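You operate a simulated robot arm through the tools that you are given. There is no shell and no other tool. Be economical: measure what you need, move in short steps, check, and stop when the job is done.

You are at the controls of a simulated robot arm. One attempt, no reset.

JOB
Once they stop steaming, pack both long pastries from the pulled-out tray in the delivery box.
Fine: clip the box shut; push their tray back in; the round pastries stay on it.
Where things are to end (x, y in the base frame): long pastry within 60 mm of [2270, 1260]; long pastry within 60 mm of [2160, 1180].

Only the result counts: the job must be done as asked and must still hold three seconds after the hand-in. Knocking over, shifting, dropping, spilling or breaking anything else fails it.

ROBOT AND FRAMES
A 6-joint arm with a two-finger parallel gripper on a trunk, on a base that drives. Base frame: it is fixed to the floor where the robot stands at the start and does not move with it; the origin is under the middle of the robot, x ahead of it, y to its left, z up. Readings come in mm, degrees, newtons and seconds.
With the tool pointing down near the work surface it reaches from about 100 to 720 mm from the robot's upright axis, wherever it stands. Its first joint turns from -166.0 to 166.0 degrees. Places, roughly: box [2200, 1200, 700]; box lid [2300, 1100, 1100]; left box clip [2200, 1400, 900]; right box clip [2000, 1300, 900]; tray [600, 100, 900]. Payload 3.91 kg.
Tool frame: the origin (TCP) lies between the finger pads and is the grasp point; the fingertips stand 30 mm ahead of it; z points along the fingers, y is the line along which they close. Largest opening 110 mm; finger width 20, thickness 10; the body of the gripper, 48 by 112 mm, starts 55 mm behind the TCP.
Orientation is told as [roll, pitch, yaw] about the base's x, y, z axes, in that order, counted from this pose: with the fingers straight down and closing along the base's y, the tool's x points along the base's -x, its y along +y and its z along -z.

CONTROLS
- The arm moves only by the tool step_arm. Its argument "rows" is a list of rows, each an object (a shift or turn left out is 0, a gripper value left out holds the last) with "translation": the shift along the base's x, y, z in units of 30 mm (1.0 is 30 mm), a list of three; "rotation": the turn, a rotation vector about the base's x, y, z in units of 8 degrees (1.0 is 8 degrees), a list of three; "claw": the finger opening in mm, from 0 to 110. In form: [{"translation": [dx, dy, dz], "rotation": [rx, ry, rz], "claw": claw}, ...]. A call has 1 to 20 rows; each row shifts and turns the commanded pose from where the row before left it. A call with a number of a shift or a turn outside -1 to 1 is refused whole. Rows are played at 5 a second. More than 50 mm and 8.6 degrees between two rows, or a gripper value outside its range, and nothing of the call is played. A pose out of reach is approached as far as the arm can. The call stops where the force on the tool passes 50 N (or 10 N more than at its start, if that is more) or the arm is blocked; 0.2 s more then pass. The fingers move at their own pace (about 45 mm/s each) and stop on an object; they squeeze with about 32 N. The grip force told is the motor's: it shows also when the fingers shut on nothing. Time passes only in rows, and 0.2 s behind the last, so rows that do not move let the fingers close. The reply holds the time, the measured pose of the TCP, the force on the tool along the base axes, the opening and the grip force, in the units named above and with some noise, with the torque about the TCP (base axes, N m) and any sound that the robot's microphone picked up.
- Cameras (640 x 400 px; columns grow to the right, rows downward): "scene" is now at [15, 160.9, 1451.2]; the picture's right is [0.12, -0.99, 0.00], its down [-0.77, -0.10, -0.63] and it looks along [0.62, 0.08, -0.78] (base axes); focal length 285 px, centre (320, 200). "wrist" rides on the gripper at [71, 22, -107] in the tool frame; the picture's right is [-0.29, 0.96, 0.00], its down [-0.76, -0.23, -0.61] and it looks along [-0.58, -0.18, 0.79] (tool axes); focal length 243 px, centre (320, 200). There is no depth. A picture from a camera that has moved, and an enlarged one, comes with that camera's place and axes in the base frame and with its lens.
- snapshot(camera): a new picture of that camera. No time passes.
- lift_body(by): slides the trunk up (or, below 0, down) by that many mm; the arm and the scene camera ride with it, the base frame stays. It gives what a move gives, with no picture.
- steer(legs): drives the robot by 1 to 6 legs, each [ahead, left, turn to the left] in mm, mm and degrees, along the robot's own axes; the way and the turn of a leg run together, so that a leg with both is an arc; at most 1500 mm and 180 degrees a leg. The arm and the cameras ride along, it lands a little off, and it stops where it bumps. It gives what a move gives.
- head_to(pan, tilt): turns the head with the scene camera to pan (to the left, within 86 degrees either way) and tilt (down, from -29 to 69), counted from straight ahead of the robot. It gives what a move gives.
- inspect(camera, box): a new picture of the part [left, top, right, bottom] of that camera's present view, enlarged. No time passes.
- sign_off(): hands the job in; it is judged then, once.

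Work in short steps. Places have to be worked out from the pictures, the camera data and where the tool is seen: move nearer, look again, correct. Check each grasp and each placing, and mend what went wrong. You have 120 turns and 78 pictures in all, those below and enlarged ones among them. Open the gripper and draw the arm clear of the work before you hand the job in, unless the task says otherwise; then end with one line.

The tools are called after ">>>" as a command line: name --argument value ..., lists and objects as JSON in quotes. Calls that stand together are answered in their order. step_arm: Moves the arm, as the interface text tells. Its arguments: {"type":"object","properties":{"rows":{"type":"array","items":{"type":"object","properties":{"translation":{"type":"array","items":{"type":"number"}},"rotation":{"type":"array","items":{"type":"number"}},"claw":{"type":"number"}}}}},"required":["rows"]} The other tools are called the same way: lift_body (by) slides the trunk up or down; steer (legs) drives the base; head_to (pan, tilt) turns the head that bears the scene camera; snapshot (camera) takes a picture; inspect (camera, box) takes an enlarged picture of a part of a camera's view; sign_off () hands the job in.

At the start:

```text
clock: 0.0
position: [311.1, 247.3, 1153.6]
orientation: [0.0, 0.0, 0.1]
force: [0.3, -0.7, 0.0]
moment: [0.03, 0.0, 0.0]
grip_width: 110.1
finger_force: 0.0
trunk travel left (down, up): [-425.0, 165.0]
robot x, y, heading: [-1.6, -2.9, 0.0]
head pan, tilt: [7.1, 51.2]
```

scene: 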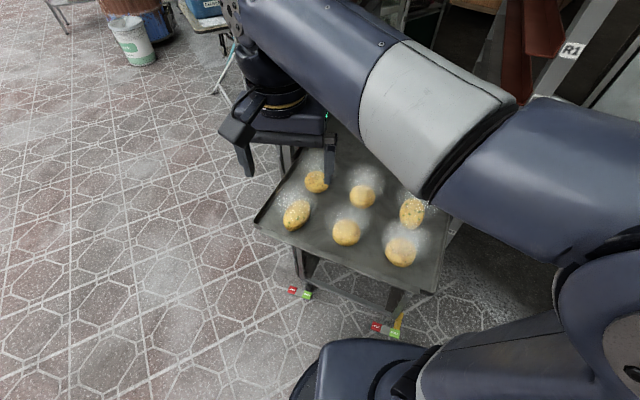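
wrist: 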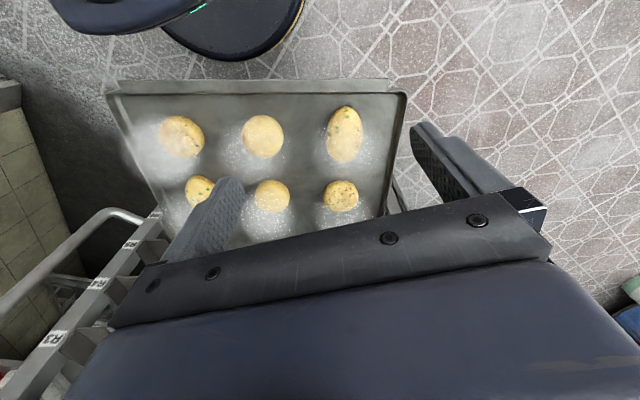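

The long pastries look to be at about (390,263), near left, and in the far row on the right. Everything still steams, so I look around towards the box first.

>>> head_to --pan 32 --tilt 20

>>> snapshot --camera "scene"

>>> inspect --camera "wrist" --box '[90, 60, 430, 270]'

```text
clock: 1.0
position: [310.4, 247.5, 1156.0]
orientation: [0.0, 0.0, 0.1]
force: [0.5, 0.0, 0.9]
moment: [0.02, 0.02, 0.0]
grip_width: 109.9
finger_force: 0.1
trunk travel left (down, up): [-425.0, 165.0]
robot x, y, heading: [-1.7, 1.2, -0.2]
head pan, tilt: [32.0, 20.0]
```

```text
75 pictures are left
camera scene: at [18.7, 200.9, 1498.3], right [0.53, -0.85, 0.0], down [-0.29, -0.18, -0.94], along [0.8, 0.5, -0.34], focal length 285 px, centre (320, 200)
```

scene: 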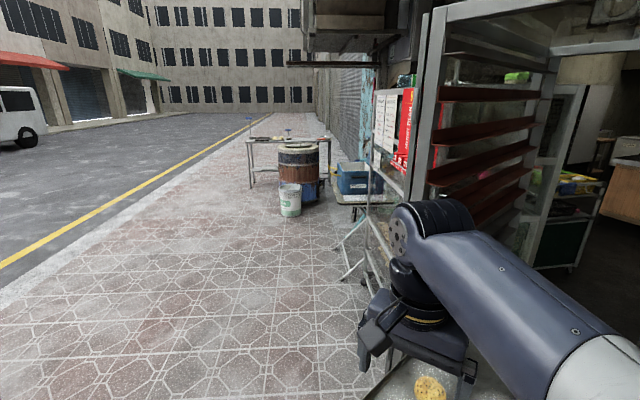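

```text
1.88 times, centred on (260, 165) of wrist
camera zoom: at [238.6, 269.7, 1262.4], right [0.29, 0.96, 0.0], down [0.76, -0.23, 0.61], along [0.58, -0.18, -0.79], focal length 457 px, centre (433, 266)
```

zoom: 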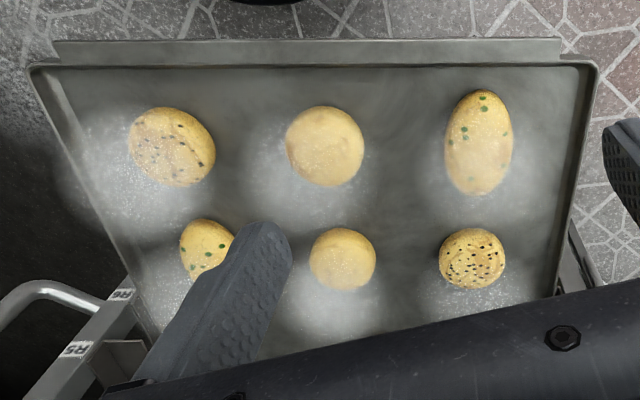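

The blue box sits where it should. I zoom in on it.

>>> inspect --camera "scene" --box '[240, 120, 420, 240]'

>>> step_arm --rows '[{"translation": [-1, 0, 0]}, {"translation": [-1, 0, 0]}, {"translation": [-1, 0, 0]}, {"translation": [-1, 0, 0]}]'

>>> inspect --camera "wrist" --box '[60, 60, 500, 335]'

```text
3.33 times, centred on (330, 180) of scene
camera zoom: at [18.7, 200.9, 1498.3], right [0.53, -0.85, 0.0], down [-0.29, -0.18, -0.94], along [0.8, 0.5, -0.34], focal length 950 px, centre (287, 267)
```

zoom: 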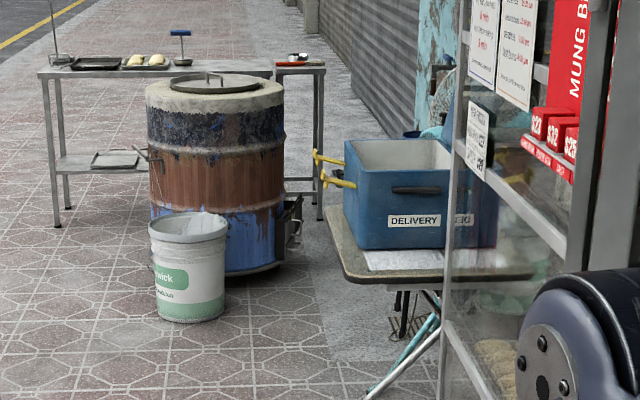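

```text
clock: 2.0
position: [191.8, 247.1, 1156.2]
orientation: [0.1, 0.1, 0.0]
force: [0.1, -0.2, 0.5]
moment: [0.03, 0.0, 0.03]
grip_width: 109.8
finger_force: 0.0
trunk travel left (down, up): [-425.0, 165.0]
robot x, y, heading: [-1.5, -0.4, 0.2]
head pan, tilt: [32.0, 20.0]
```

```text
1.45 times, centred on (280, 198) of wrist
camera zoom: at [119.4, 269.4, 1262.2], right [0.29, 0.96, 0.0], down [0.76, -0.23, 0.61], along [0.58, -0.18, -0.79], focal length 353 px, centre (378, 204)
```

zoom: 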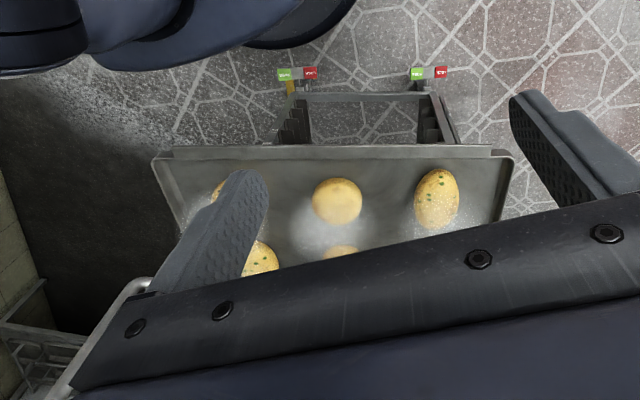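

I turn the head back to the tray, to see how the rack and tray relate with the arm drawn back.

>>> step_arm --rows '[{"translation": [0, 1, 1]}, {"translation": [0, 1, 1]}, {"translation": [0, 1, 1]}, {"translation": [0, 1, 1]}, {"translation": [0, 1, 0]}, {"translation": [0, 1, 0]}]'

>>> head_to --pan 0 --tilt 45

>>> snapshot --camera "scene"

```text
clock: 3.4
position: [186.9, 420.4, 1243.2]
orientation: [0.4, -0.1, 0.0]
force: [0.5, 0.5, 0.6]
moment: [0.02, -0.02, 0.0]
grip_width: 110.1
finger_force: 0.0
out of reach, approached as far as the arm can: row 4, 5, 6
trunk travel left (down, up): [-425.0, 165.0]
robot x, y, heading: [2.7, -3.1, 0.2]
head pan, tilt: [32.0, 20.0]
```

```text
clock: 4.3
position: [186.8, 420.3, 1241.5]
orientation: [0.2, 0.0, 0.1]
force: [-0.1, 0.4, 0.1]
moment: [0.01, 0.0, 0.0]
grip_width: 110.2
finger_force: 0.0
trunk travel left (down, up): [-425.0, 165.0]
robot x, y, heading: [-1.0, 0.7, -0.2]
head pan, tilt: [0.0, 45.0]
```

```text
71 pictures are left
camera scene: at [21.0, 151.7, 1459.8], right [0.0, -1.0, 0.0], down [-0.71, 0.0, -0.71], along [0.71, 0.0, -0.71], focal length 285 px, centre (320, 200)
```

scene: 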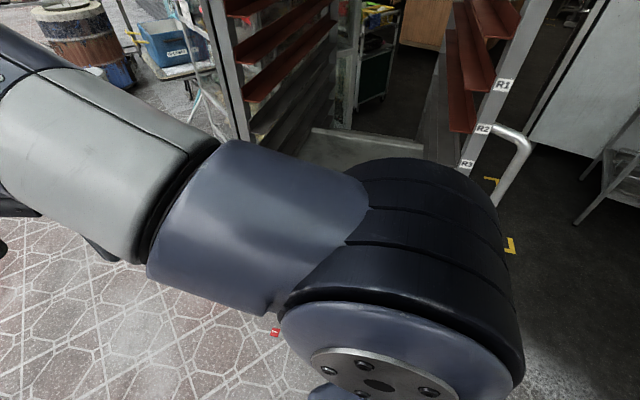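

The arm hides the tray here, so I use the wrist camera instead, tilted forward to see both rack and tray.

>>> step_arm --rows '[{"translation": [0.5, -1, 0], "rotation": [0, -1, 0]}, {"translation": [0.5, -1, 0], "rotation": [0, -1, 0]}, {"translation": [0, -1, 0], "rotation": [0, -1, 0]}, {"translation": [0, -1, 0], "rotation": [0, -1, 0]}, {"translation": [0, -1, 0]}, {"translation": [0, -1, 0]}, {"translation": [0, -1, 0]}, {"translation": [0, -1, 0]}]'

>>> snapshot --camera "wrist"

>>> snapshot --camera "scene"

```text
clock: 6.1
position: [217.4, 179.2, 1240.5]
orientation: [0.0, -32.0, 0.0]
force: [0.5, 0.4, 0.7]
moment: [-0.01, 0.01, 0.01]
grip_width: 110.1
finger_force: 0.0
trunk travel left (down, up): [-425.0, 165.0]
robot x, y, heading: [0.8, 1.9, -0.2]
head pan, tilt: [0.0, 45.0]
```

```text
70 pictures are left
camera wrist: at [99.1, 201.4, 1293.9], right [0.25, 0.96, 0.15], down [0.32, -0.23, 0.92], along [0.91, -0.18, -0.36], focal length 243 px, centre (320, 200)
```

wrist: 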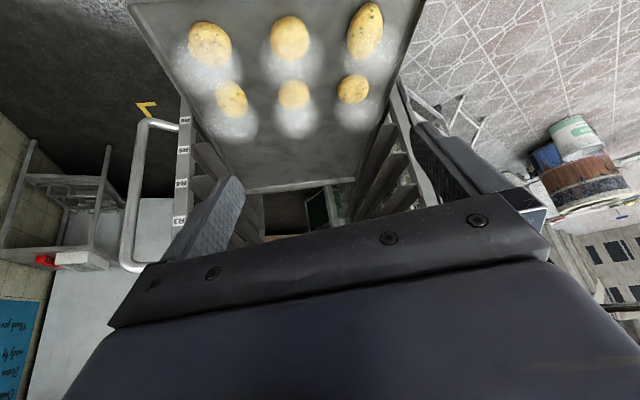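

```text
69 pictures are left
camera scene: at [21.0, 151.6, 1459.8], right [0.0, -1.0, 0.0], down [-0.71, 0.0, -0.71], along [0.71, 0.0, -0.71], focal length 285 px, centre (320, 200)
```

scene: 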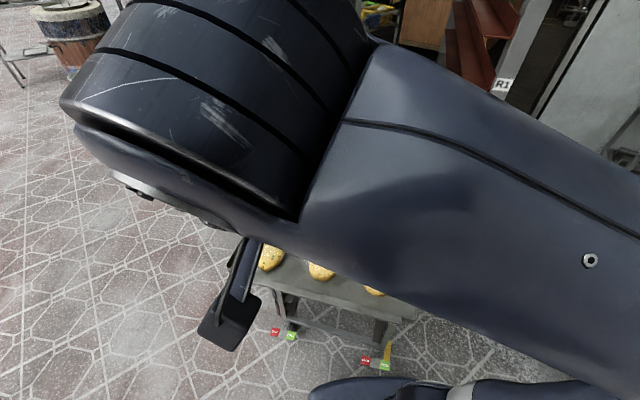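

The tray spans roughly x 296–884 and y −42–355, and the rack's front post stands at x≈420. The rack is on casters with red and green tags, so I look at those and check the steam.

>>> inspect --camera "scene" --box '[240, 240, 440, 390]'

>>> inspect --camera "wrist" --box '[120, 0, 440, 240]'

```text
2.67 times, centred on (340, 315) of scene
camera zoom: at [21.0, 151.6, 1459.8], right [0.0, -1.0, 0.0], down [-0.71, 0.0, -0.71], along [0.71, 0.0, -0.71], focal length 760 px, centre (267, -107)
```

zoom: 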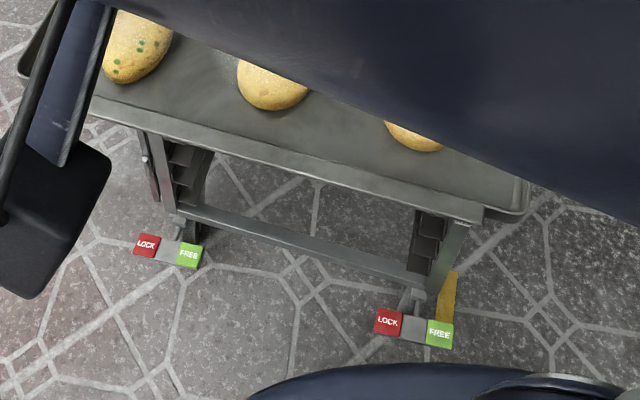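

```text
1.67 times, centred on (280, 120) of wrist
camera zoom: at [99.1, 201.4, 1293.9], right [0.25, 0.96, 0.15], down [0.32, -0.23, 0.92], along [0.91, -0.18, -0.36], focal length 404 px, centre (387, 333)
```

zoom: 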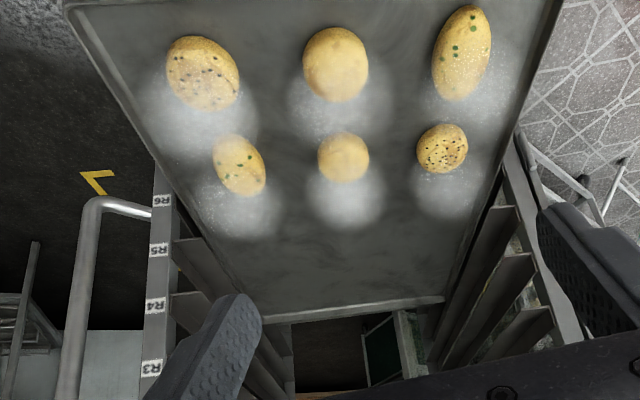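

The tray and rack are yawed about −17°, so the push-in direction is about [0.957, −0.289], and the tray sticks out about 200 mm past the rack. While it steams, I drive left and towards the box to study it.

>>> steer --legs '[[0, 1000, 0], [900, 0, 0]]'

>>> head_to --pan 0 --tilt 25

>>> snapshot --camera "scene"

>>> snapshot --camera "wrist"

```text
clock: 15.8
position: [1137.9, 1183.3, 1241.8]
orientation: [-0.1, -31.9, -0.8]
force: [0.2, -0.3, 0.6]
moment: [0.01, 0.01, -0.02]
grip_width: 110.1
finger_force: 0.2
trunk travel left (down, up): [-425.0, 165.0]
robot x, y, heading: [916.5, 1005.5, -1.0]
head pan, tilt: [0.0, 45.0]
```

```text
clock: 16.6
position: [1137.1, 1183.4, 1240.7]
orientation: [0.0, -32.1, -0.7]
force: [0.0, 0.3, -0.1]
moment: [-0.03, -0.03, -0.02]
grip_width: 109.9
finger_force: 0.1
trunk travel left (down, up): [-425.0, 165.0]
robot x, y, heading: [918.8, 1002.0, -1.0]
head pan, tilt: [0.0, 25.0]
```

```text
66 pictures are left
camera scene: at [951.5, 1158.2, 1490.3], right [-0.01, -1.0, 0.0], down [-0.42, 0.01, -0.91], along [0.91, -0.01, -0.42], focal length 285 px, centre (320, 200)
```

scene: 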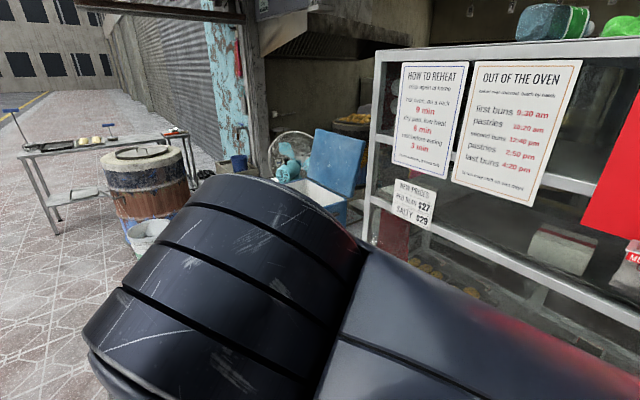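

```text
65 pictures are left
camera wrist: at [1019.7, 1207.4, 1293.9], right [0.26, 0.95, 0.15], down [0.32, -0.24, 0.92], along [0.91, -0.19, -0.37], focal length 243 px, centre (320, 200)
```

wrist: 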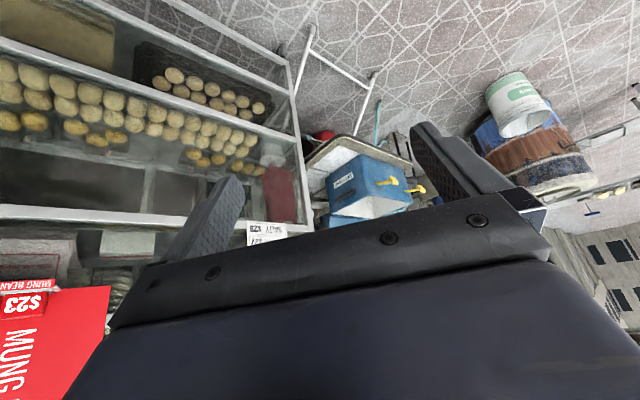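

The box is ahead, behind the glass cabinet's corner. I drive to its clip side, on the open left, and turn towards it.

>>> steer --legs '[[0, 700, 0], [600, 0, 0], [0, 0, -40]]'

>>> step_arm --rows '[{"translation": [0, 1, 0]}, {"translation": [0, 1, 0]}, {"translation": [0, 1, 0]}, {"translation": [0, 1, 0]}, {"translation": [0, 1, 0]}, {"translation": [0, 1, 0]}]'

>>> head_to --pan 0 --tilt 35

>>> snapshot --camera "scene"

>>> snapshot --camera "wrist"

```text
clock: 25.4
position: [1800.8, 1705.7, 1242.2]
orientation: [0.0, -32.0, -41.4]
force: [-0.7, 0.4, -0.6]
moment: [-0.02, 0.0, -0.01]
grip_width: 110.0
finger_force: 0.1
trunk travel left (down, up): [-425.0, 165.0]
robot x, y, heading: [1520.9, 1715.5, -41.4]
head pan, tilt: [0.0, 25.0]
```

```text
clock: 26.8
position: [1797.1, 1884.9, 1241.6]
orientation: [0.0, -32.0, -41.5]
force: [-0.1, -0.6, -0.3]
moment: [0.0, 0.01, 0.05]
grip_width: 110.1
finger_force: 0.1
trunk travel left (down, up): [-425.0, 165.0]
robot x, y, heading: [1520.6, 1716.2, -41.3]
head pan, tilt: [0.0, 25.0]
```

```text
clock: 27.5
position: [1797.7, 1884.5, 1241.0]
orientation: [0.0, -32.1, -41.4]
force: [-0.5, -0.2, 0.4]
moment: [-0.03, -0.03, 0.01]
grip_width: 109.9
finger_force: 0.1
trunk travel left (down, up): [-425.0, 165.0]
robot x, y, heading: [1519.8, 1714.6, -41.4]
head pan, tilt: [0.0, 35.0]
```

```text
64 pictures are left
camera scene: at [1640.4, 1809.6, 1474.6], right [-0.66, -0.75, 0.0], down [-0.43, 0.38, -0.82], along [0.61, -0.54, -0.57], focal length 285 px, centre (320, 200)
```

scene: 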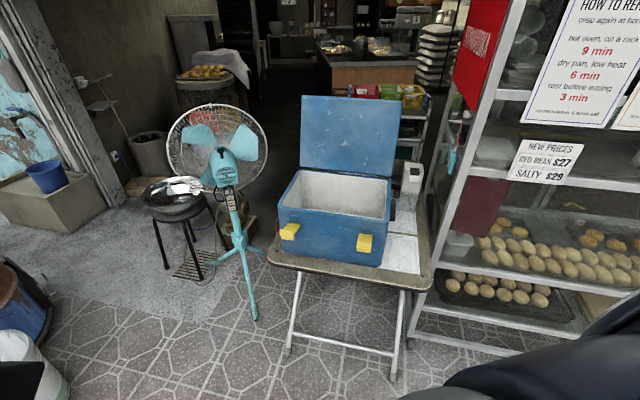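

```text
63 pictures are left
camera wrist: at [1723.7, 1979.8, 1294.7], right [0.82, 0.55, 0.15], down [0.09, -0.39, 0.92], along [0.57, -0.74, -0.37], focal length 243 px, centre (320, 200)
```

wrist: 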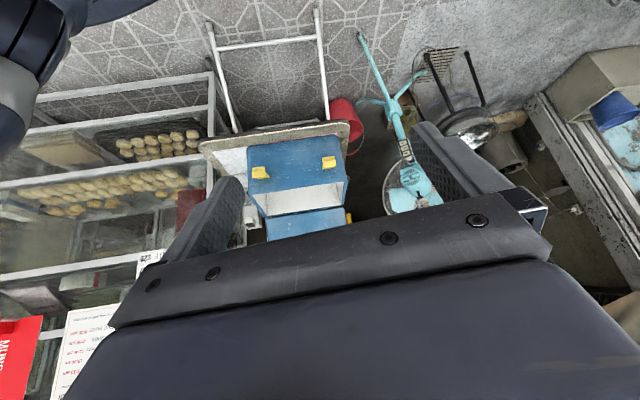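

Clear view now: the lid stands open at the back and two yellow clips are on the front. I zoom in on the box.

>>> inspect --camera "scene" --box '[250, 85, 442, 285]'

```text
2.00 times, centred on (346, 185) of scene
camera zoom: at [1640.4, 1809.6, 1474.6], right [-0.66, -0.75, 0.0], down [-0.43, 0.38, -0.82], along [0.61, -0.54, -0.57], focal length 570 px, centre (268, 230)
```

zoom: 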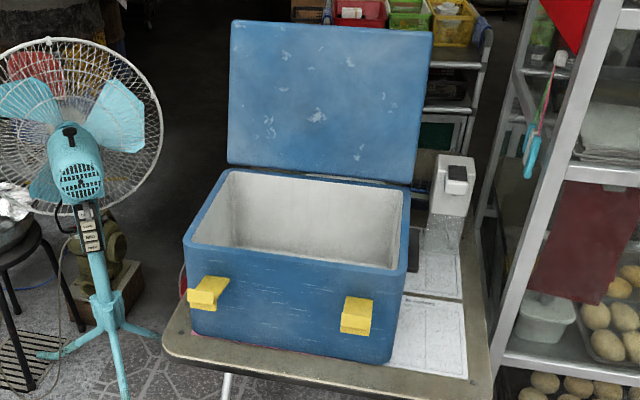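

I triangulate the clip tips at about (2210,1431,879) and (2022,1293,879). The box rim is near z 930, centred on (2222,1209), about 350×250, with its long axis at 36°. Next, a closer look at the clips.

>>> inspect --camera "scene" --box '[270, 210, 390, 275]'

>>> inspect --camera "wrist" --box '[230, 120, 370, 220]'

```text
5.33 times, centred on (330, 242) of scene
camera zoom: at [1640.4, 1809.6, 1474.6], right [-0.66, -0.75, 0.0], down [-0.43, 0.38, -0.82], along [0.61, -0.54, -0.57], focal length 1519 px, centre (267, -27)
```

zoom: 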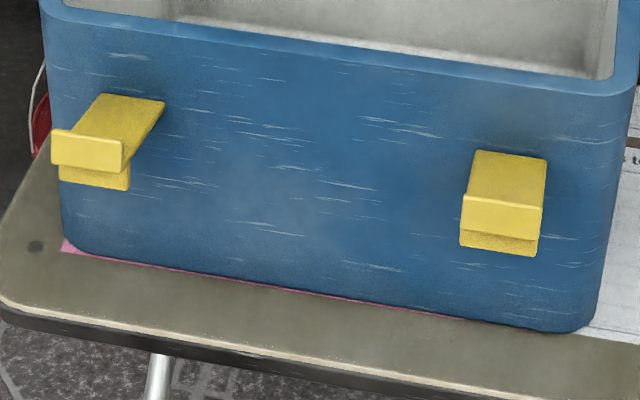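

```text
4.00 times, centred on (300, 170) of wrist
camera zoom: at [1723.7, 1979.8, 1294.7], right [0.82, 0.55, 0.15], down [0.09, -0.39, 0.92], along [0.57, -0.74, -0.37], focal length 970 px, centre (400, 320)
```

zoom: 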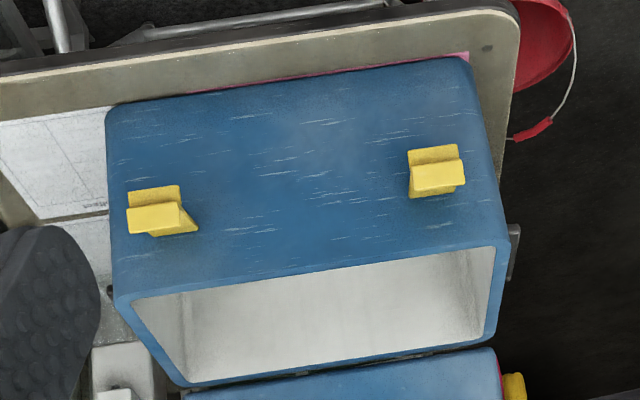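

The clips are arms hinged on the box wall that flip up over the lid. Now I drive back to the tray and check the steam.

>>> steer --legs '[[0, 0, 41.4], [-1500, 0, 0], [-20, -1000, 0], [0, -715, 0]]'

>>> step_arm --rows '[{"rotation": [0, 1, 0], "translation": [0.5, -0.5, 0]}, {"rotation": [0, 1, 0], "translation": [0.5, -0.5, 0]}, {"rotation": [0, 1, 0], "translation": [0.5, -0.5, 0]}, {"rotation": [0, 1, 0], "translation": [0.5, -0.5, 0]}]'

>>> snapshot --camera "wrist"

```text
clock: 45.1
position: [148.0, 303.6, 1241.5]
orientation: [0.0, -32.0, 2.5]
force: [0.3, -0.1, 0.1]
moment: [0.03, 0.0, 0.02]
grip_width: 110.2
finger_force: 0.0
trunk travel left (down, up): [-425.0, 165.0]
robot x, y, heading: [67.2, -13.0, 2.5]
head pan, tilt: [0.0, 35.0]
```

```text
clock: 46.1
position: [208.6, 242.7, 1241.6]
orientation: [1.5, 0.1, 2.2]
force: [-0.5, -0.1, -0.4]
moment: [0.0, 0.0, 0.0]
grip_width: 110.1
finger_force: 0.1
trunk travel left (down, up): [-425.0, 165.0]
robot x, y, heading: [64.6, -15.4, 2.5]
head pan, tilt: [0.0, 35.0]
```

```text
59 pictures are left
camera wrist: at [135.8, 260.1, 1350.2], right [0.25, 0.97, 0.02], down [0.77, -0.22, 0.6], along [0.59, -0.13, -0.8], focal length 243 px, centre (320, 200)
```

wrist: 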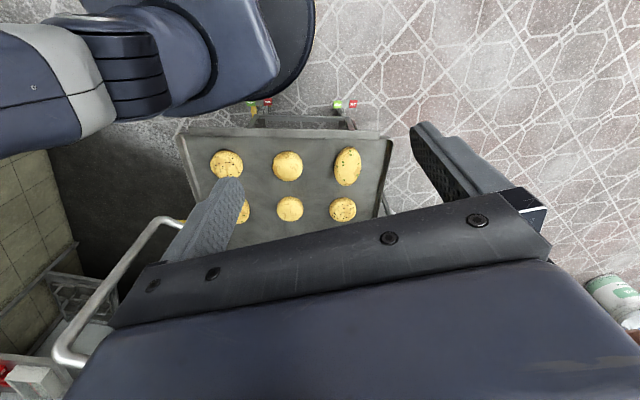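

The steam looks nearly gone. I zoom to check each long pastry.

>>> inspect --camera "wrist" --box '[170, 120, 410, 270]'

```text
2.67 times, centred on (290, 195) of wrist
camera zoom: at [135.8, 260.1, 1350.2], right [0.25, 0.97, 0.02], down [0.77, -0.22, 0.6], along [0.59, -0.13, -0.8], focal length 647 px, centre (400, 213)
```

zoom: 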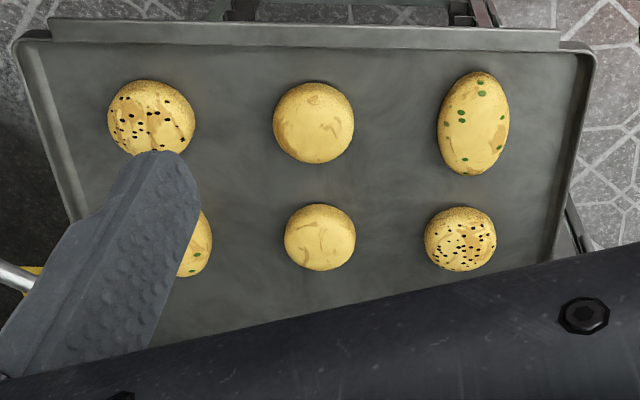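

All steam is gone. L1 is centred at about (388,265), with its long axis at −17° and about 55 mm wide. I move above it with yaw −17°.

>>> step_arm --rows '[{"translation": [1, 0.12, -1], "rotation": [-0.19, 0, -0.6], "claw": 90}, {"translation": [1, 0.12, -1], "rotation": [0, 0, -0.6]}, {"translation": [1, 0.12, -1], "rotation": [0, 0, -0.6]}, {"translation": [1, 0.12, -1], "rotation": [0, 0, -0.6]}, {"translation": [1, 0.12, -1]}, {"translation": [0.98, 0.14, -1]}, {"translation": [0, 0, -1]}]'

>>> snapshot --camera "wrist"

```text
clock: 47.7
position: [389.9, 266.4, 1030.9]
orientation: [-0.2, 0.0, -17.2]
force: [0.4, -0.8, -0.4]
moment: [-0.01, -0.01, 0.05]
grip_width: 89.8
finger_force: 0.1
trunk travel left (down, up): [-425.0, 165.0]
robot x, y, heading: [65.3, -10.7, 2.3]
head pan, tilt: [0.0, 35.0]
```

```text
57 pictures are left
camera wrist: at [326.9, 309.0, 1137.8], right [0.56, 0.83, 0.0], down [0.66, -0.44, 0.61], along [0.5, -0.34, -0.79], focal length 243 px, centre (320, 200)
```

wrist: 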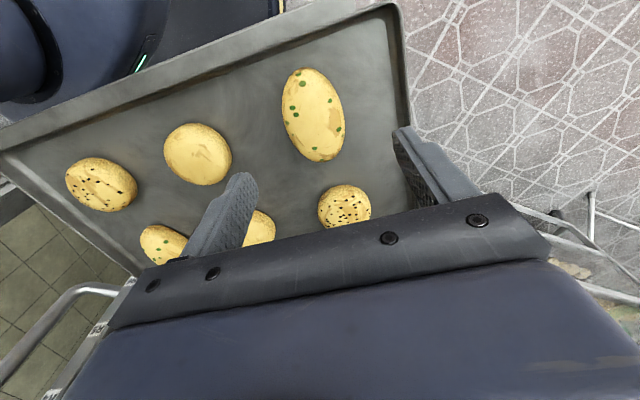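

The alignment is good, so I shift by (−3,−4) mm and descend towards the tray.

>>> step_arm --rows '[{"translation": [-0.1, -0.13, -1]}, {"translation": [0, 0, -1]}, {"translation": [0, 0, -0.7]}, {"translation": [0, 0, -0.25]}, {"translation": [0, 0, -0.2]}]'

>>> snapshot --camera "wrist"

```text
clock: 48.9
position: [384.5, 261.9, 938.2]
orientation: [-0.2, -0.1, -17.1]
force: [-1.3, 0.5, 3.2]
moment: [0.17, -0.09, 0.08]
grip_width: 90.1
finger_force: 0.2
trunk travel left (down, up): [-425.0, 165.0]
robot x, y, heading: [62.4, -15.5, 2.6]
head pan, tilt: [0.0, 35.0]
```

```text
56 pictures are left
camera wrist: at [321.6, 305.1, 1044.3], right [0.56, 0.83, 0.0], down [0.66, -0.44, 0.61], along [0.5, -0.34, -0.79], focal length 243 px, centre (320, 200)
```

wrist: 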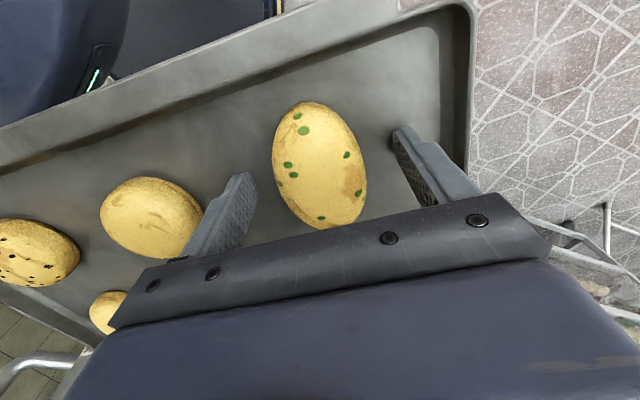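

There's a light contact, so the fingertips are at the tray floor (about z 908) and straddle the pastry. I back off 2 mm and close.

>>> step_arm --rows '[{"translation": [0, 0, 0.1], "claw": 30}, {}, {}, {}, {}, {}, {}]'

>>> step_arm --rows '[{"translation": [0, 0, 0.5]}, {"translation": [0, 0, 1]}, {"translation": [0, 0, 1]}, {"translation": [0, 0, 1]}]'

>>> snapshot --camera "wrist"

```text
clock: 50.5
position: [385.1, 261.7, 940.2]
orientation: [-0.2, 0.0, -17.1]
force: [0.6, 1.1, -0.6]
moment: [0.01, 0.02, 0.02]
grip_width: 51.9
finger_force: 31.8
trunk travel left (down, up): [-425.0, 165.0]
robot x, y, heading: [69.4, -14.8, 2.5]
head pan, tilt: [0.0, 35.0]
```

```text
clock: 51.5
position: [383.1, 263.1, 1043.8]
orientation: [-0.2, 0.1, -17.1]
force: [-0.7, 0.0, -0.3]
moment: [-0.02, 0.01, 0.0]
grip_width: 52.0
finger_force: 31.9
trunk travel left (down, up): [-425.0, 165.0]
robot x, y, heading: [67.1, -14.8, 2.3]
head pan, tilt: [0.0, 35.0]
```

```text
55 pictures are left
camera wrist: at [320.6, 305.6, 1151.7], right [0.56, 0.83, 0.0], down [0.66, -0.44, 0.61], along [0.5, -0.34, -0.79], focal length 243 px, centre (320, 200)
```

wrist: 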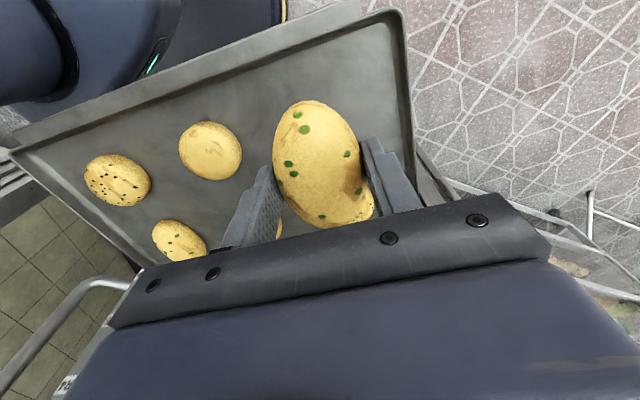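

L1 is held (width 52) and lifted. I raise and tuck the arm, then drive to the box at a standoff facing the clips, about (1880,1675) with heading −54°.

>>> step_arm --rows '[{"translation": [-0.3, 0, 1]}, {"translation": [-1, 0, 1]}, {"translation": [-1, 0, 1]}, {"translation": [-1, 0, 1]}, {"translation": [-1, 0, 0]}, {"translation": [-1, 0, 0]}]'

>>> steer --legs '[[-60, 0, -2.4], [0, 1000, 0], [0, 690, 0], [1500, 0, 0], [250, 0, 0], [0, 0, -54]]'

>>> snapshot --camera "wrist"

>>> snapshot --camera "scene"

```text
clock: 52.9
position: [224.9, 263.3, 1165.6]
orientation: [-0.2, 0.0, -17.1]
force: [0.7, 0.6, -0.7]
moment: [0.0, 0.0, 0.0]
grip_width: 51.4
finger_force: 31.7
trunk travel left (down, up): [-425.0, 165.0]
robot x, y, heading: [62.9, -11.7, 2.4]
head pan, tilt: [0.0, 35.0]
```

```text
clock: 73.0
position: [2077.2, 1725.7, 1166.0]
orientation: [-0.2, 0.1, -73.0]
force: [-0.1, -0.4, -0.2]
moment: [-0.02, -0.03, -0.01]
grip_width: 51.8
finger_force: 31.9
trunk travel left (down, up): [-425.0, 165.0]
robot x, y, heading: [1764.6, 1703.5, -53.4]
head pan, tilt: [0.0, 35.0]
```

```text
54 pictures are left
camera wrist: at [2076.0, 1801.4, 1272.7], right [1.0, 0.0, 0.0], down [0.0, -0.79, 0.61], along [0.0, -0.61, -0.79], focal length 243 px, centre (320, 200)
```

wrist: 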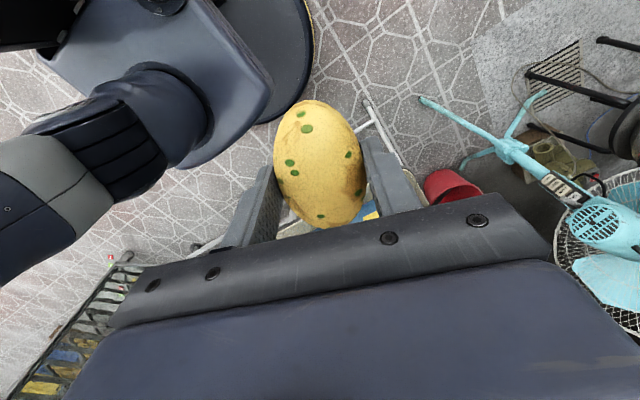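

```text
53 pictures are left
camera scene: at [1897.6, 1770.2, 1474.6], right [-0.8, -0.6, 0.0], down [-0.34, 0.46, -0.82], along [0.49, -0.66, -0.57], focal length 285 px, centre (320, 200)
```

scene: 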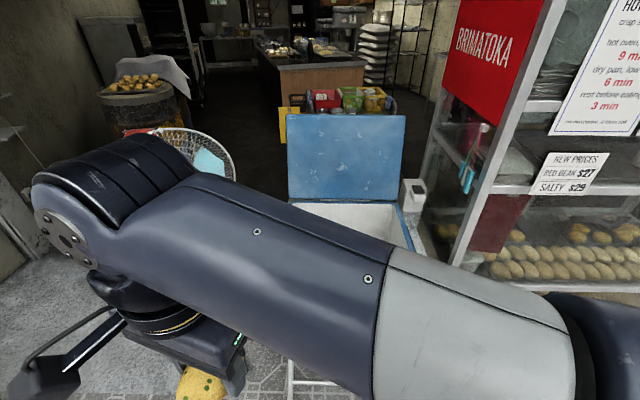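

The pastry is still held. I nudge the base by 90 ahead and 79 left.

>>> steer --legs '[[0, 79, 0], [85, 0, 0]]'

```text
clock: 74.7
position: [2191.5, 1703.5, 1165.5]
orientation: [-0.2, -0.1, -73.0]
force: [-1.0, 0.4, -0.4]
moment: [-0.02, 0.01, -0.03]
grip_width: 51.4
finger_force: 31.7
trunk travel left (down, up): [-425.0, 165.0]
robot x, y, heading: [1870.0, 1676.7, -53.6]
head pan, tilt: [0.0, 35.0]
```

I swing over the box's left spot, aiming slightly inward at (2280,1245), and turn the long axis to −54°.

>>> step_arm --rows '[{"translation": [0.2, -1, 0], "rotation": [0, 0, 0.6]}, {"translation": [0.2, -1, 0], "rotation": [0, 0, 0.6]}, {"translation": [0.2, -1, 0], "rotation": [0, 0, 0.6]}, {"translation": [0.2, -1, 0], "rotation": [0, 0, 0.6]}, {"translation": [0.2, -1, 0]}, {"translation": [0.2, -1, 0]}, {"translation": [0.2, -1, 0]}, {"translation": [0.2, -1, 0]}, {"translation": [0.2, -1, 0]}, {"translation": [0.2, -1, 0]}, {"translation": [0.2, -1, 0]}, {"translation": [0.2, -1, 0]}, {"translation": [0.2, -1, 0]}, {"translation": [0.2, -1, 0]}, {"translation": [0.2, -1, 0]}, {"translation": [0, -0.3, -1]}, {"translation": [0, 0, -1]}]'

>>> snapshot --camera "wrist"

>>> snapshot --camera "scene"

```text
clock: 78.3
position: [2285.1, 1245.3, 1104.1]
orientation: [-0.2, -0.1, -53.8]
force: [0.0, -0.3, -0.5]
moment: [-0.01, -0.01, -0.01]
grip_width: 51.5
finger_force: 32.0
trunk travel left (down, up): [-425.0, 165.0]
robot x, y, heading: [1875.3, 1678.3, -53.5]
head pan, tilt: [0.0, 35.0]
```

```text
52 pictures are left
camera wrist: at [2258.5, 1317.6, 1211.4], right [0.94, 0.33, 0.0], down [0.26, -0.75, 0.61], along [0.2, -0.58, -0.79], focal length 243 px, centre (320, 200)
```

wrist: 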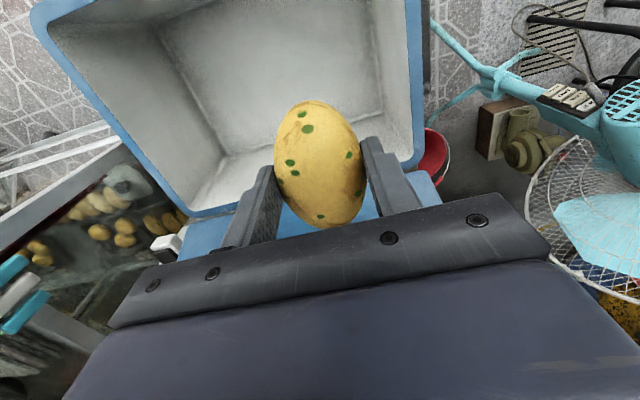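

```text
51 pictures are left
camera scene: at [2012.7, 1747.7, 1474.6], right [-0.8, -0.6, 0.0], down [-0.34, 0.46, -0.82], along [0.49, -0.66, -0.57], focal length 285 px, centre (320, 200)
```

scene: 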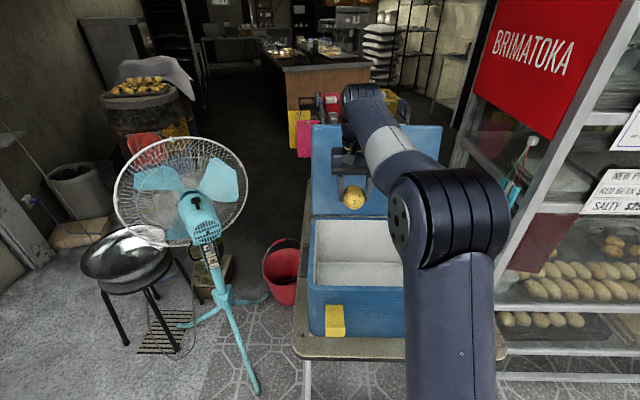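

The box corners match my model, and the pastry sits at box coordinates w=72, d=8. I descend to z≈800.

>>> step_arm --rows '[{"translation": [0, 0, -1]}, {"translation": [0, 0, -1]}, {"translation": [0, 0, -1]}, {"translation": [0, 0, -1]}, {"translation": [0, 0, -1]}, {"translation": [0, 0, -1]}, {"translation": [0, 0, -1]}, {"translation": [0, 0, -1]}, {"translation": [0, 0, -1]}, {"translation": [0, 0, -0.9]}]'

>>> snapshot --camera "wrist"

```text
clock: 80.5
position: [2279.6, 1243.2, 808.2]
orientation: [-0.3, 0.0, -53.8]
force: [-0.6, 0.0, 0.2]
moment: [0.01, -0.02, 0.02]
grip_width: 51.6
finger_force: 32.1
trunk travel left (down, up): [-425.0, 165.0]
robot x, y, heading: [1873.8, 1677.5, -53.5]
head pan, tilt: [0.0, 35.0]
```

```text
50 pictures are left
camera wrist: at [2255.5, 1314.7, 914.6], right [0.94, 0.33, 0.0], down [0.26, -0.75, 0.61], along [0.2, -0.58, -0.79], focal length 243 px, centre (320, 200)
```

wrist: 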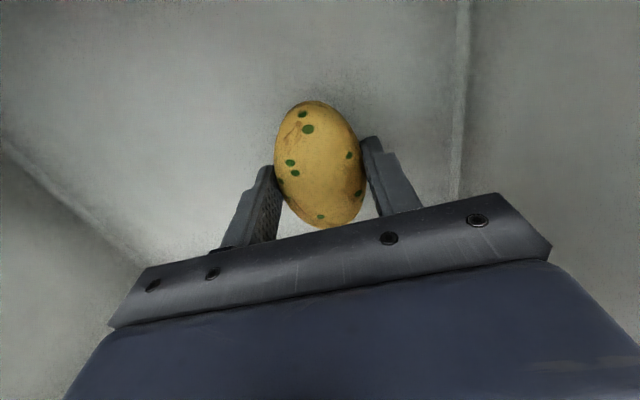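

Now I lower it gently, feeling for the floor.

>>> step_arm --rows '[{"translation": [0, 0, -0.3]}, {"translation": [0, 0, -0.3]}, {"translation": [0, 0, -0.2]}, {"translation": [0, 0, -0.1]}]'

```text
clock: 81.5
position: [2281.9, 1243.7, 780.7]
orientation: [-0.2, -0.2, -53.8]
force: [-0.3, -0.2, -0.6]
moment: [0.03, -0.01, 0.01]
grip_width: 51.5
finger_force: 32.4
trunk travel left (down, up): [-425.0, 165.0]
robot x, y, heading: [1875.5, 1678.5, -53.2]
head pan, tilt: [0.0, 35.0]
```

>>> step_arm --rows '[{"translation": [0, 0, -0.2]}, {"translation": [0, 0, -0.15]}, {"translation": [0, 0, -0.1]}]'

```text
clock: 82.5
position: [2283.2, 1242.9, 773.6]
orientation: [-0.1, -0.7, -53.8]
force: [-6.0, 6.5, 26.0]
moment: [0.73, 0.18, 0.24]
grip_width: 51.5
finger_force: 32.5
trunk travel left (down, up): [-425.0, 165.0]
robot x, y, heading: [1872.5, 1681.4, -53.5]
head pan, tilt: [0.0, 35.0]
stopped in row 3: the force on the tool passed its limit at 52 N (the readings are from after the stop); the commanded pose is now the measured one
```

The pastry is on the floor (contact at TCP z≈775). I lift 2 mm, open to 75, and rise out.

>>> step_arm --rows '[{"translation": [0, 0, 0.1]}, {"claw": 78}, {}, {}, {}, {"translation": [0, 0, 0.7]}, {"translation": [0, 0, 1]}, {"translation": [0, 0, 1]}, {"translation": [0, 0, 1]}, {"translation": [0, 0, 1]}, {"translation": [0, 0, 1]}, {"translation": [0, 0, 1]}, {"translation": [0, 0, 1]}, {"translation": [0, 0, 1]}]'

>>> snapshot --camera "wrist"

```text
clock: 85.5
position: [2284.7, 1243.5, 1036.9]
orientation: [-0.1, -0.3, -53.7]
force: [0.0, -0.1, -0.2]
moment: [-0.02, -0.01, -0.01]
grip_width: 78.0
finger_force: 0.1
trunk travel left (down, up): [-425.0, 165.0]
robot x, y, heading: [1872.3, 1677.3, -53.6]
head pan, tilt: [0.0, 35.0]
```

```text
49 pictures are left
camera wrist: at [2258.5, 1315.1, 1143.3], right [0.94, 0.33, 0.0], down [0.26, -0.75, 0.61], along [0.2, -0.58, -0.79], focal length 243 px, centre (320, 200)
```

wrist: 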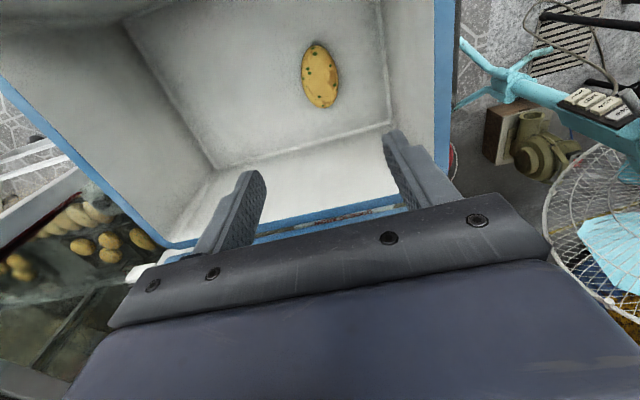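

L1 rests at about (2282,1245), within 20 mm of its target. I retract and go back for L2.

>>> step_arm --rows '[{"translation": [0, 0, 1]}, {"translation": [0, 0, 1]}, {"translation": [0, 0, 1]}, {"translation": [0, 0, 1]}, {"translation": [-0.2, 1, 0]}, {"translation": [-0.2, 1, 0]}, {"translation": [-0.2, 1, 0]}, {"translation": [-0.2, 1, 0]}, {"translation": [-0.2, 1, 0]}, {"translation": [-0.2, 1, 0]}, {"translation": [-0.2, 1, 0]}, {"translation": [-0.2, 1, 0]}, {"translation": [-0.2, 1, 0]}, {"translation": [-0.2, 1, 0]}, {"translation": [-0.2, 1, 0]}, {"translation": [-0.2, 1, 0]}, {"translation": [-0.2, 1, 0]}, {"translation": [-0.2, 1, 0]}, {"translation": [-0.2, 1, 0]}]'

>>> steer --legs '[[-100, 0, 0], [0, 0, 53.6], [-1500, 0, 0], [-270, -850, 0], [0, -830, 0]]'

```text
clock: 89.5
position: [2191.5, 1695.5, 1156.2]
orientation: [-0.1, -0.5, -54.0]
force: [-0.6, -0.5, -0.1]
moment: [0.0, 0.0, 0.01]
grip_width: 78.0
finger_force: 0.0
trunk travel left (down, up): [-425.0, 165.0]
robot x, y, heading: [1873.8, 1679.2, -53.7]
head pan, tilt: [0.0, 35.0]
```

```text
clock: 108.4
position: [239.2, 317.2, 1156.2]
orientation: [-0.1, -0.5, 0.3]
force: [-0.8, 0.3, -0.7]
moment: [0.0, 0.0, 0.02]
grip_width: 78.0
finger_force: 0.2
trunk travel left (down, up): [-425.0, 165.0]
robot x, y, heading: [68.0, 52.6, 0.7]
head pan, tilt: [0.0, 35.0]
```

I hover back from L2, below the camera's line, and look at it.

>>> step_arm --rows '[{"translation": [0, -1, 0]}, {"translation": [0, -1, 0]}, {"translation": [0, -1, 0]}, {"translation": [0, -1, 0]}, {"translation": [0, -1, 0]}, {"translation": [0.7, -1, 0], "claw": 100}, {"translation": [0.7, -1, 0]}, {"translation": [0.7, -1, 0]}, {"translation": [0.7, -1, 0]}, {"translation": [0, -1, -1]}, {"translation": [0, 0, -1]}]'

>>> snapshot --camera "wrist"

```text
clock: 110.8
position: [324.8, 15.5, 1094.5]
orientation: [-0.1, -0.5, 0.2]
force: [-0.2, -0.4, 0.6]
moment: [0.02, 0.0, 0.01]
grip_width: 99.9
finger_force: 0.1
trunk travel left (down, up): [-425.0, 165.0]
robot x, y, heading: [63.8, 53.1, 0.7]
head pan, tilt: [0.0, 35.0]
```

```text
48 pictures are left
camera wrist: at [250.3, 38.4, 1200.1], right [0.29, 0.96, 0.0], down [0.76, -0.23, 0.61], along [0.59, -0.18, -0.79], focal length 243 px, centre (320, 200)
```

wrist: 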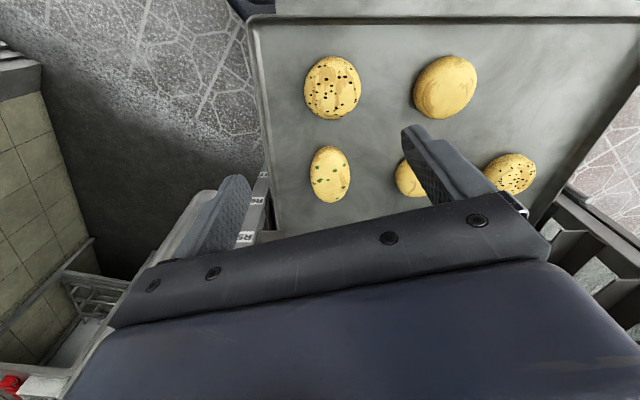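

L2 is centred at about (421,0), axis about −19°. I turn to yaw −19° and move above it with the fingers at 85.

>>> step_arm --rows '[{"translation": [0.8, -0.12, 0], "rotation": [0, 0, -0.6], "claw": 85}, {"translation": [0.8, -0.13, 0], "rotation": [0, 0, -0.6]}, {"translation": [0.8, -0.13, 0], "rotation": [0, 0, -0.6]}, {"translation": [0.8, -0.13, 0], "rotation": [0, 0, -0.6]}, {"translation": [0, 0, -1]}, {"translation": [0, 0, -1]}, {"translation": [0, 0, -1]}]'

>>> snapshot --camera "wrist"

```text
clock: 112.4
position: [419.2, 1.2, 1004.6]
orientation: [-0.2, -0.5, -19.0]
force: [0.5, 0.8, 0.6]
moment: [0.0, -0.01, -0.02]
grip_width: 85.0
finger_force: 0.1
trunk travel left (down, up): [-425.0, 165.0]
robot x, y, heading: [62.9, 49.3, 0.7]
head pan, tilt: [0.0, 35.0]
```

```text
47 pictures are left
camera wrist: at [356.8, 46.1, 1110.7], right [0.59, 0.81, 0.0], down [0.64, -0.46, 0.61], along [0.5, -0.36, -0.79], focal length 243 px, centre (320, 200)
```

wrist: 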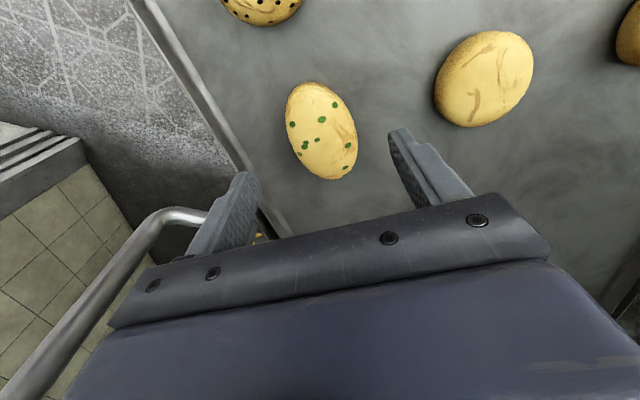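

L2 is aligned to within 2 mm and the fingers clear the tray rim. I descend and close.

>>> step_arm --rows '[{"translation": [0, 0, -1]}, {"translation": [0, 0, -0.7]}, {"translation": [0, 0, -0.4]}]'

>>> step_arm --rows '[{"claw": 30}, {}, {}, {}, {}, {}, {}]'

>>> step_arm --rows '[{"translation": [0, 0, 0.5]}, {"translation": [0, 0, 1]}, {"translation": [0, 0, 1]}]'

>>> snapshot --camera "wrist"

```text
clock: 113.2
position: [419.1, 2.5, 941.5]
orientation: [-0.1, -0.5, -19.0]
force: [0.7, -0.5, -0.3]
moment: [0.01, -0.04, -0.01]
grip_width: 85.0
finger_force: 0.1
trunk travel left (down, up): [-425.0, 165.0]
robot x, y, heading: [61.5, 51.9, 0.6]
head pan, tilt: [0.0, 35.0]
```

```text
clock: 114.8
position: [419.3, 1.5, 940.8]
orientation: [-0.2, -0.3, -19.0]
force: [0.3, 0.3, 1.6]
moment: [0.0, 0.02, -0.05]
grip_width: 51.6
finger_force: 32.0
trunk travel left (down, up): [-425.0, 165.0]
robot x, y, heading: [62.9, 50.7, 0.9]
head pan, tilt: [0.0, 35.0]
```

```text
clock: 115.6
position: [418.7, 2.0, 1016.1]
orientation: [-0.1, -0.3, -18.9]
force: [-0.9, 0.1, 0.0]
moment: [-0.01, -0.03, -0.01]
grip_width: 51.7
finger_force: 31.6
trunk travel left (down, up): [-425.0, 165.0]
robot x, y, heading: [62.9, 50.3, 0.6]
head pan, tilt: [0.0, 35.0]
```

```text
46 pictures are left
camera wrist: at [356.3, 46.2, 1124.0], right [0.59, 0.81, 0.0], down [0.64, -0.46, 0.61], along [0.5, -0.36, -0.79], focal length 243 px, centre (320, 200)
```

wrist: 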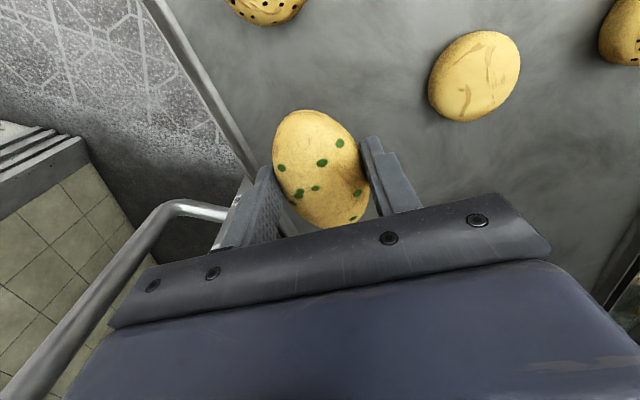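

L2 is held. I lift, tuck, and drive back to the box standoff.

>>> step_arm --rows '[{"translation": [-0.5, 0, 1]}, {"translation": [-1, 0, 1]}, {"translation": [-1, 0, 1]}, {"translation": [-1, 0.5, 1]}, {"translation": [-1, 1, 1]}, {"translation": [-1, 1, 0]}, {"translation": [-0.5, 1, 0]}, {"translation": [0, 1, 0]}, {"translation": [0, 1, 0]}, {"translation": [0, 1, 0]}, {"translation": [0, 1, 0]}]'

>>> steer --legs '[[-60, 0, -0.6], [0, 1000, 0], [0, 620, 0], [1500, 0, 0], [260, 0, 0], [0, 0, -54]]'

```text
refused: row 5 steps farther than a row can; nothing moved
```

```text
clock: 135.2
position: [1907.9, 1289.4, 1016.5]
orientation: [-0.2, -0.4, -76.1]
force: [0.1, -0.9, -0.1]
moment: [0.01, -0.02, -0.02]
grip_width: 51.3
finger_force: 32.2
trunk travel left (down, up): [-425.0, 165.0]
robot x, y, heading: [1757.4, 1617.2, -56.2]
head pan, tilt: [0.0, 35.0]
```

The arm move was refused (one row was too long), yet the drive ran with the arm extended. No bump was reported. I check the state.

>>> snapshot --camera "wrist"

>>> snapshot --camera "scene"

```text
45 pictures are left
camera wrist: at [1910.5, 1364.1, 1123.6], right [1.0, -0.05, 0.0], down [-0.04, -0.79, 0.61], along [-0.03, -0.61, -0.79], focal length 243 px, centre (320, 200)
```

wrist: 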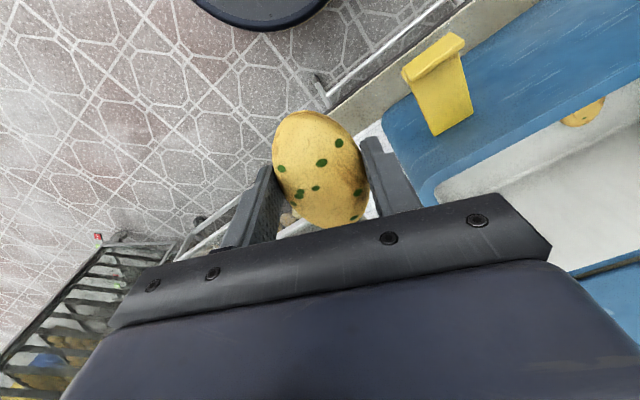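

```text
44 pictures are left
camera scene: at [1898.5, 1673.1, 1474.6], right [-0.83, -0.55, 0.0], down [-0.32, 0.48, -0.82], along [0.45, -0.68, -0.57], focal length 285 px, centre (320, 200)
```

scene: 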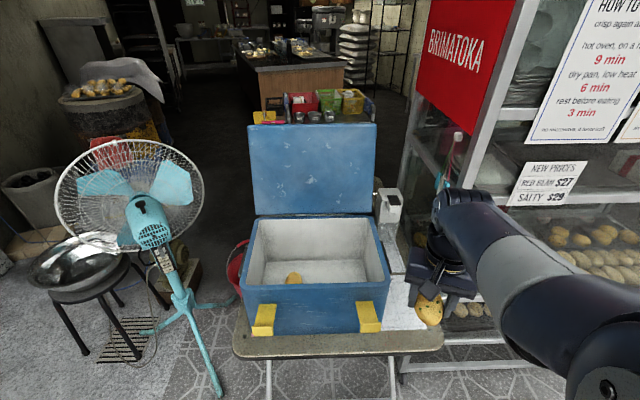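

Nothing was disturbed. I raise the arm, then shift the base 130 left.

>>> step_arm --rows '[{"translation": [0, 0, 1]}, {"translation": [0, 0, 1]}, {"translation": [0, 0, 1]}, {"translation": [0, 0, 1]}]'

>>> steer --legs '[[0, 130, 0], [10, 0, 2.6]]'

```text
clock: 136.2
position: [1905.9, 1289.3, 1138.7]
orientation: [-0.1, -0.4, -76.1]
force: [0.3, 0.1, -0.2]
moment: [0.02, 0.0, 0.02]
grip_width: 51.6
finger_force: 31.7
trunk travel left (down, up): [-425.0, 165.0]
robot x, y, heading: [1756.8, 1613.4, -56.4]
head pan, tilt: [0.0, 35.0]
```

```text
clock: 137.9
position: [2033.9, 1358.3, 1138.7]
orientation: [-0.1, -0.4, -73.4]
force: [-0.9, 0.6, -1.1]
moment: [-0.01, 0.02, 0.0]
grip_width: 51.5
finger_force: 32.1
trunk travel left (down, up): [-425.0, 165.0]
robot x, y, heading: [1868.1, 1676.1, -53.9]
head pan, tilt: [0.0, 35.0]
```

Next I move L2 over the right spot (2172,1164), turn the axis to −54°, and descend to about 808.

>>> step_arm --rows '[{"translation": [0.575, -0.81, 0], "rotation": [0, 0, 0.6]}, {"translation": [0.575, -0.81, 0], "rotation": [0, 0, 0.6]}, {"translation": [0.575, -0.81, 0], "rotation": [0, 0, 0.6]}, {"translation": [0.575, -0.81, 0], "rotation": [0, 0, 0.6]}, {"translation": [0.575, -0.81, 0]}, {"translation": [0.575, -0.81, 0]}, {"translation": [0.575, -0.81, 0]}, {"translation": [0.575, -0.81, 0]}, {"translation": [0, 0, -1]}]'

>>> snapshot --camera "wrist"

```text
clock: 139.9
position: [2172.1, 1166.3, 1108.7]
orientation: [-0.1, -0.4, -54.3]
force: [0.4, 0.0, -1.0]
moment: [0.02, 0.02, -0.01]
grip_width: 51.5
finger_force: 32.1
trunk travel left (down, up): [-425.0, 165.0]
robot x, y, heading: [1863.9, 1675.6, -53.6]
head pan, tilt: [0.0, 35.0]
```

```text
43 pictures are left
camera wrist: at [2147.3, 1236.4, 1216.0], right [0.95, 0.33, 0.0], down [0.26, -0.75, 0.61], along [0.2, -0.58, -0.79], focal length 243 px, centre (320, 200)
```

wrist: 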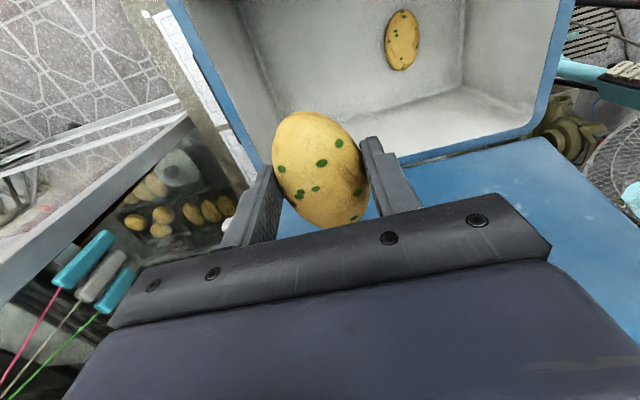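

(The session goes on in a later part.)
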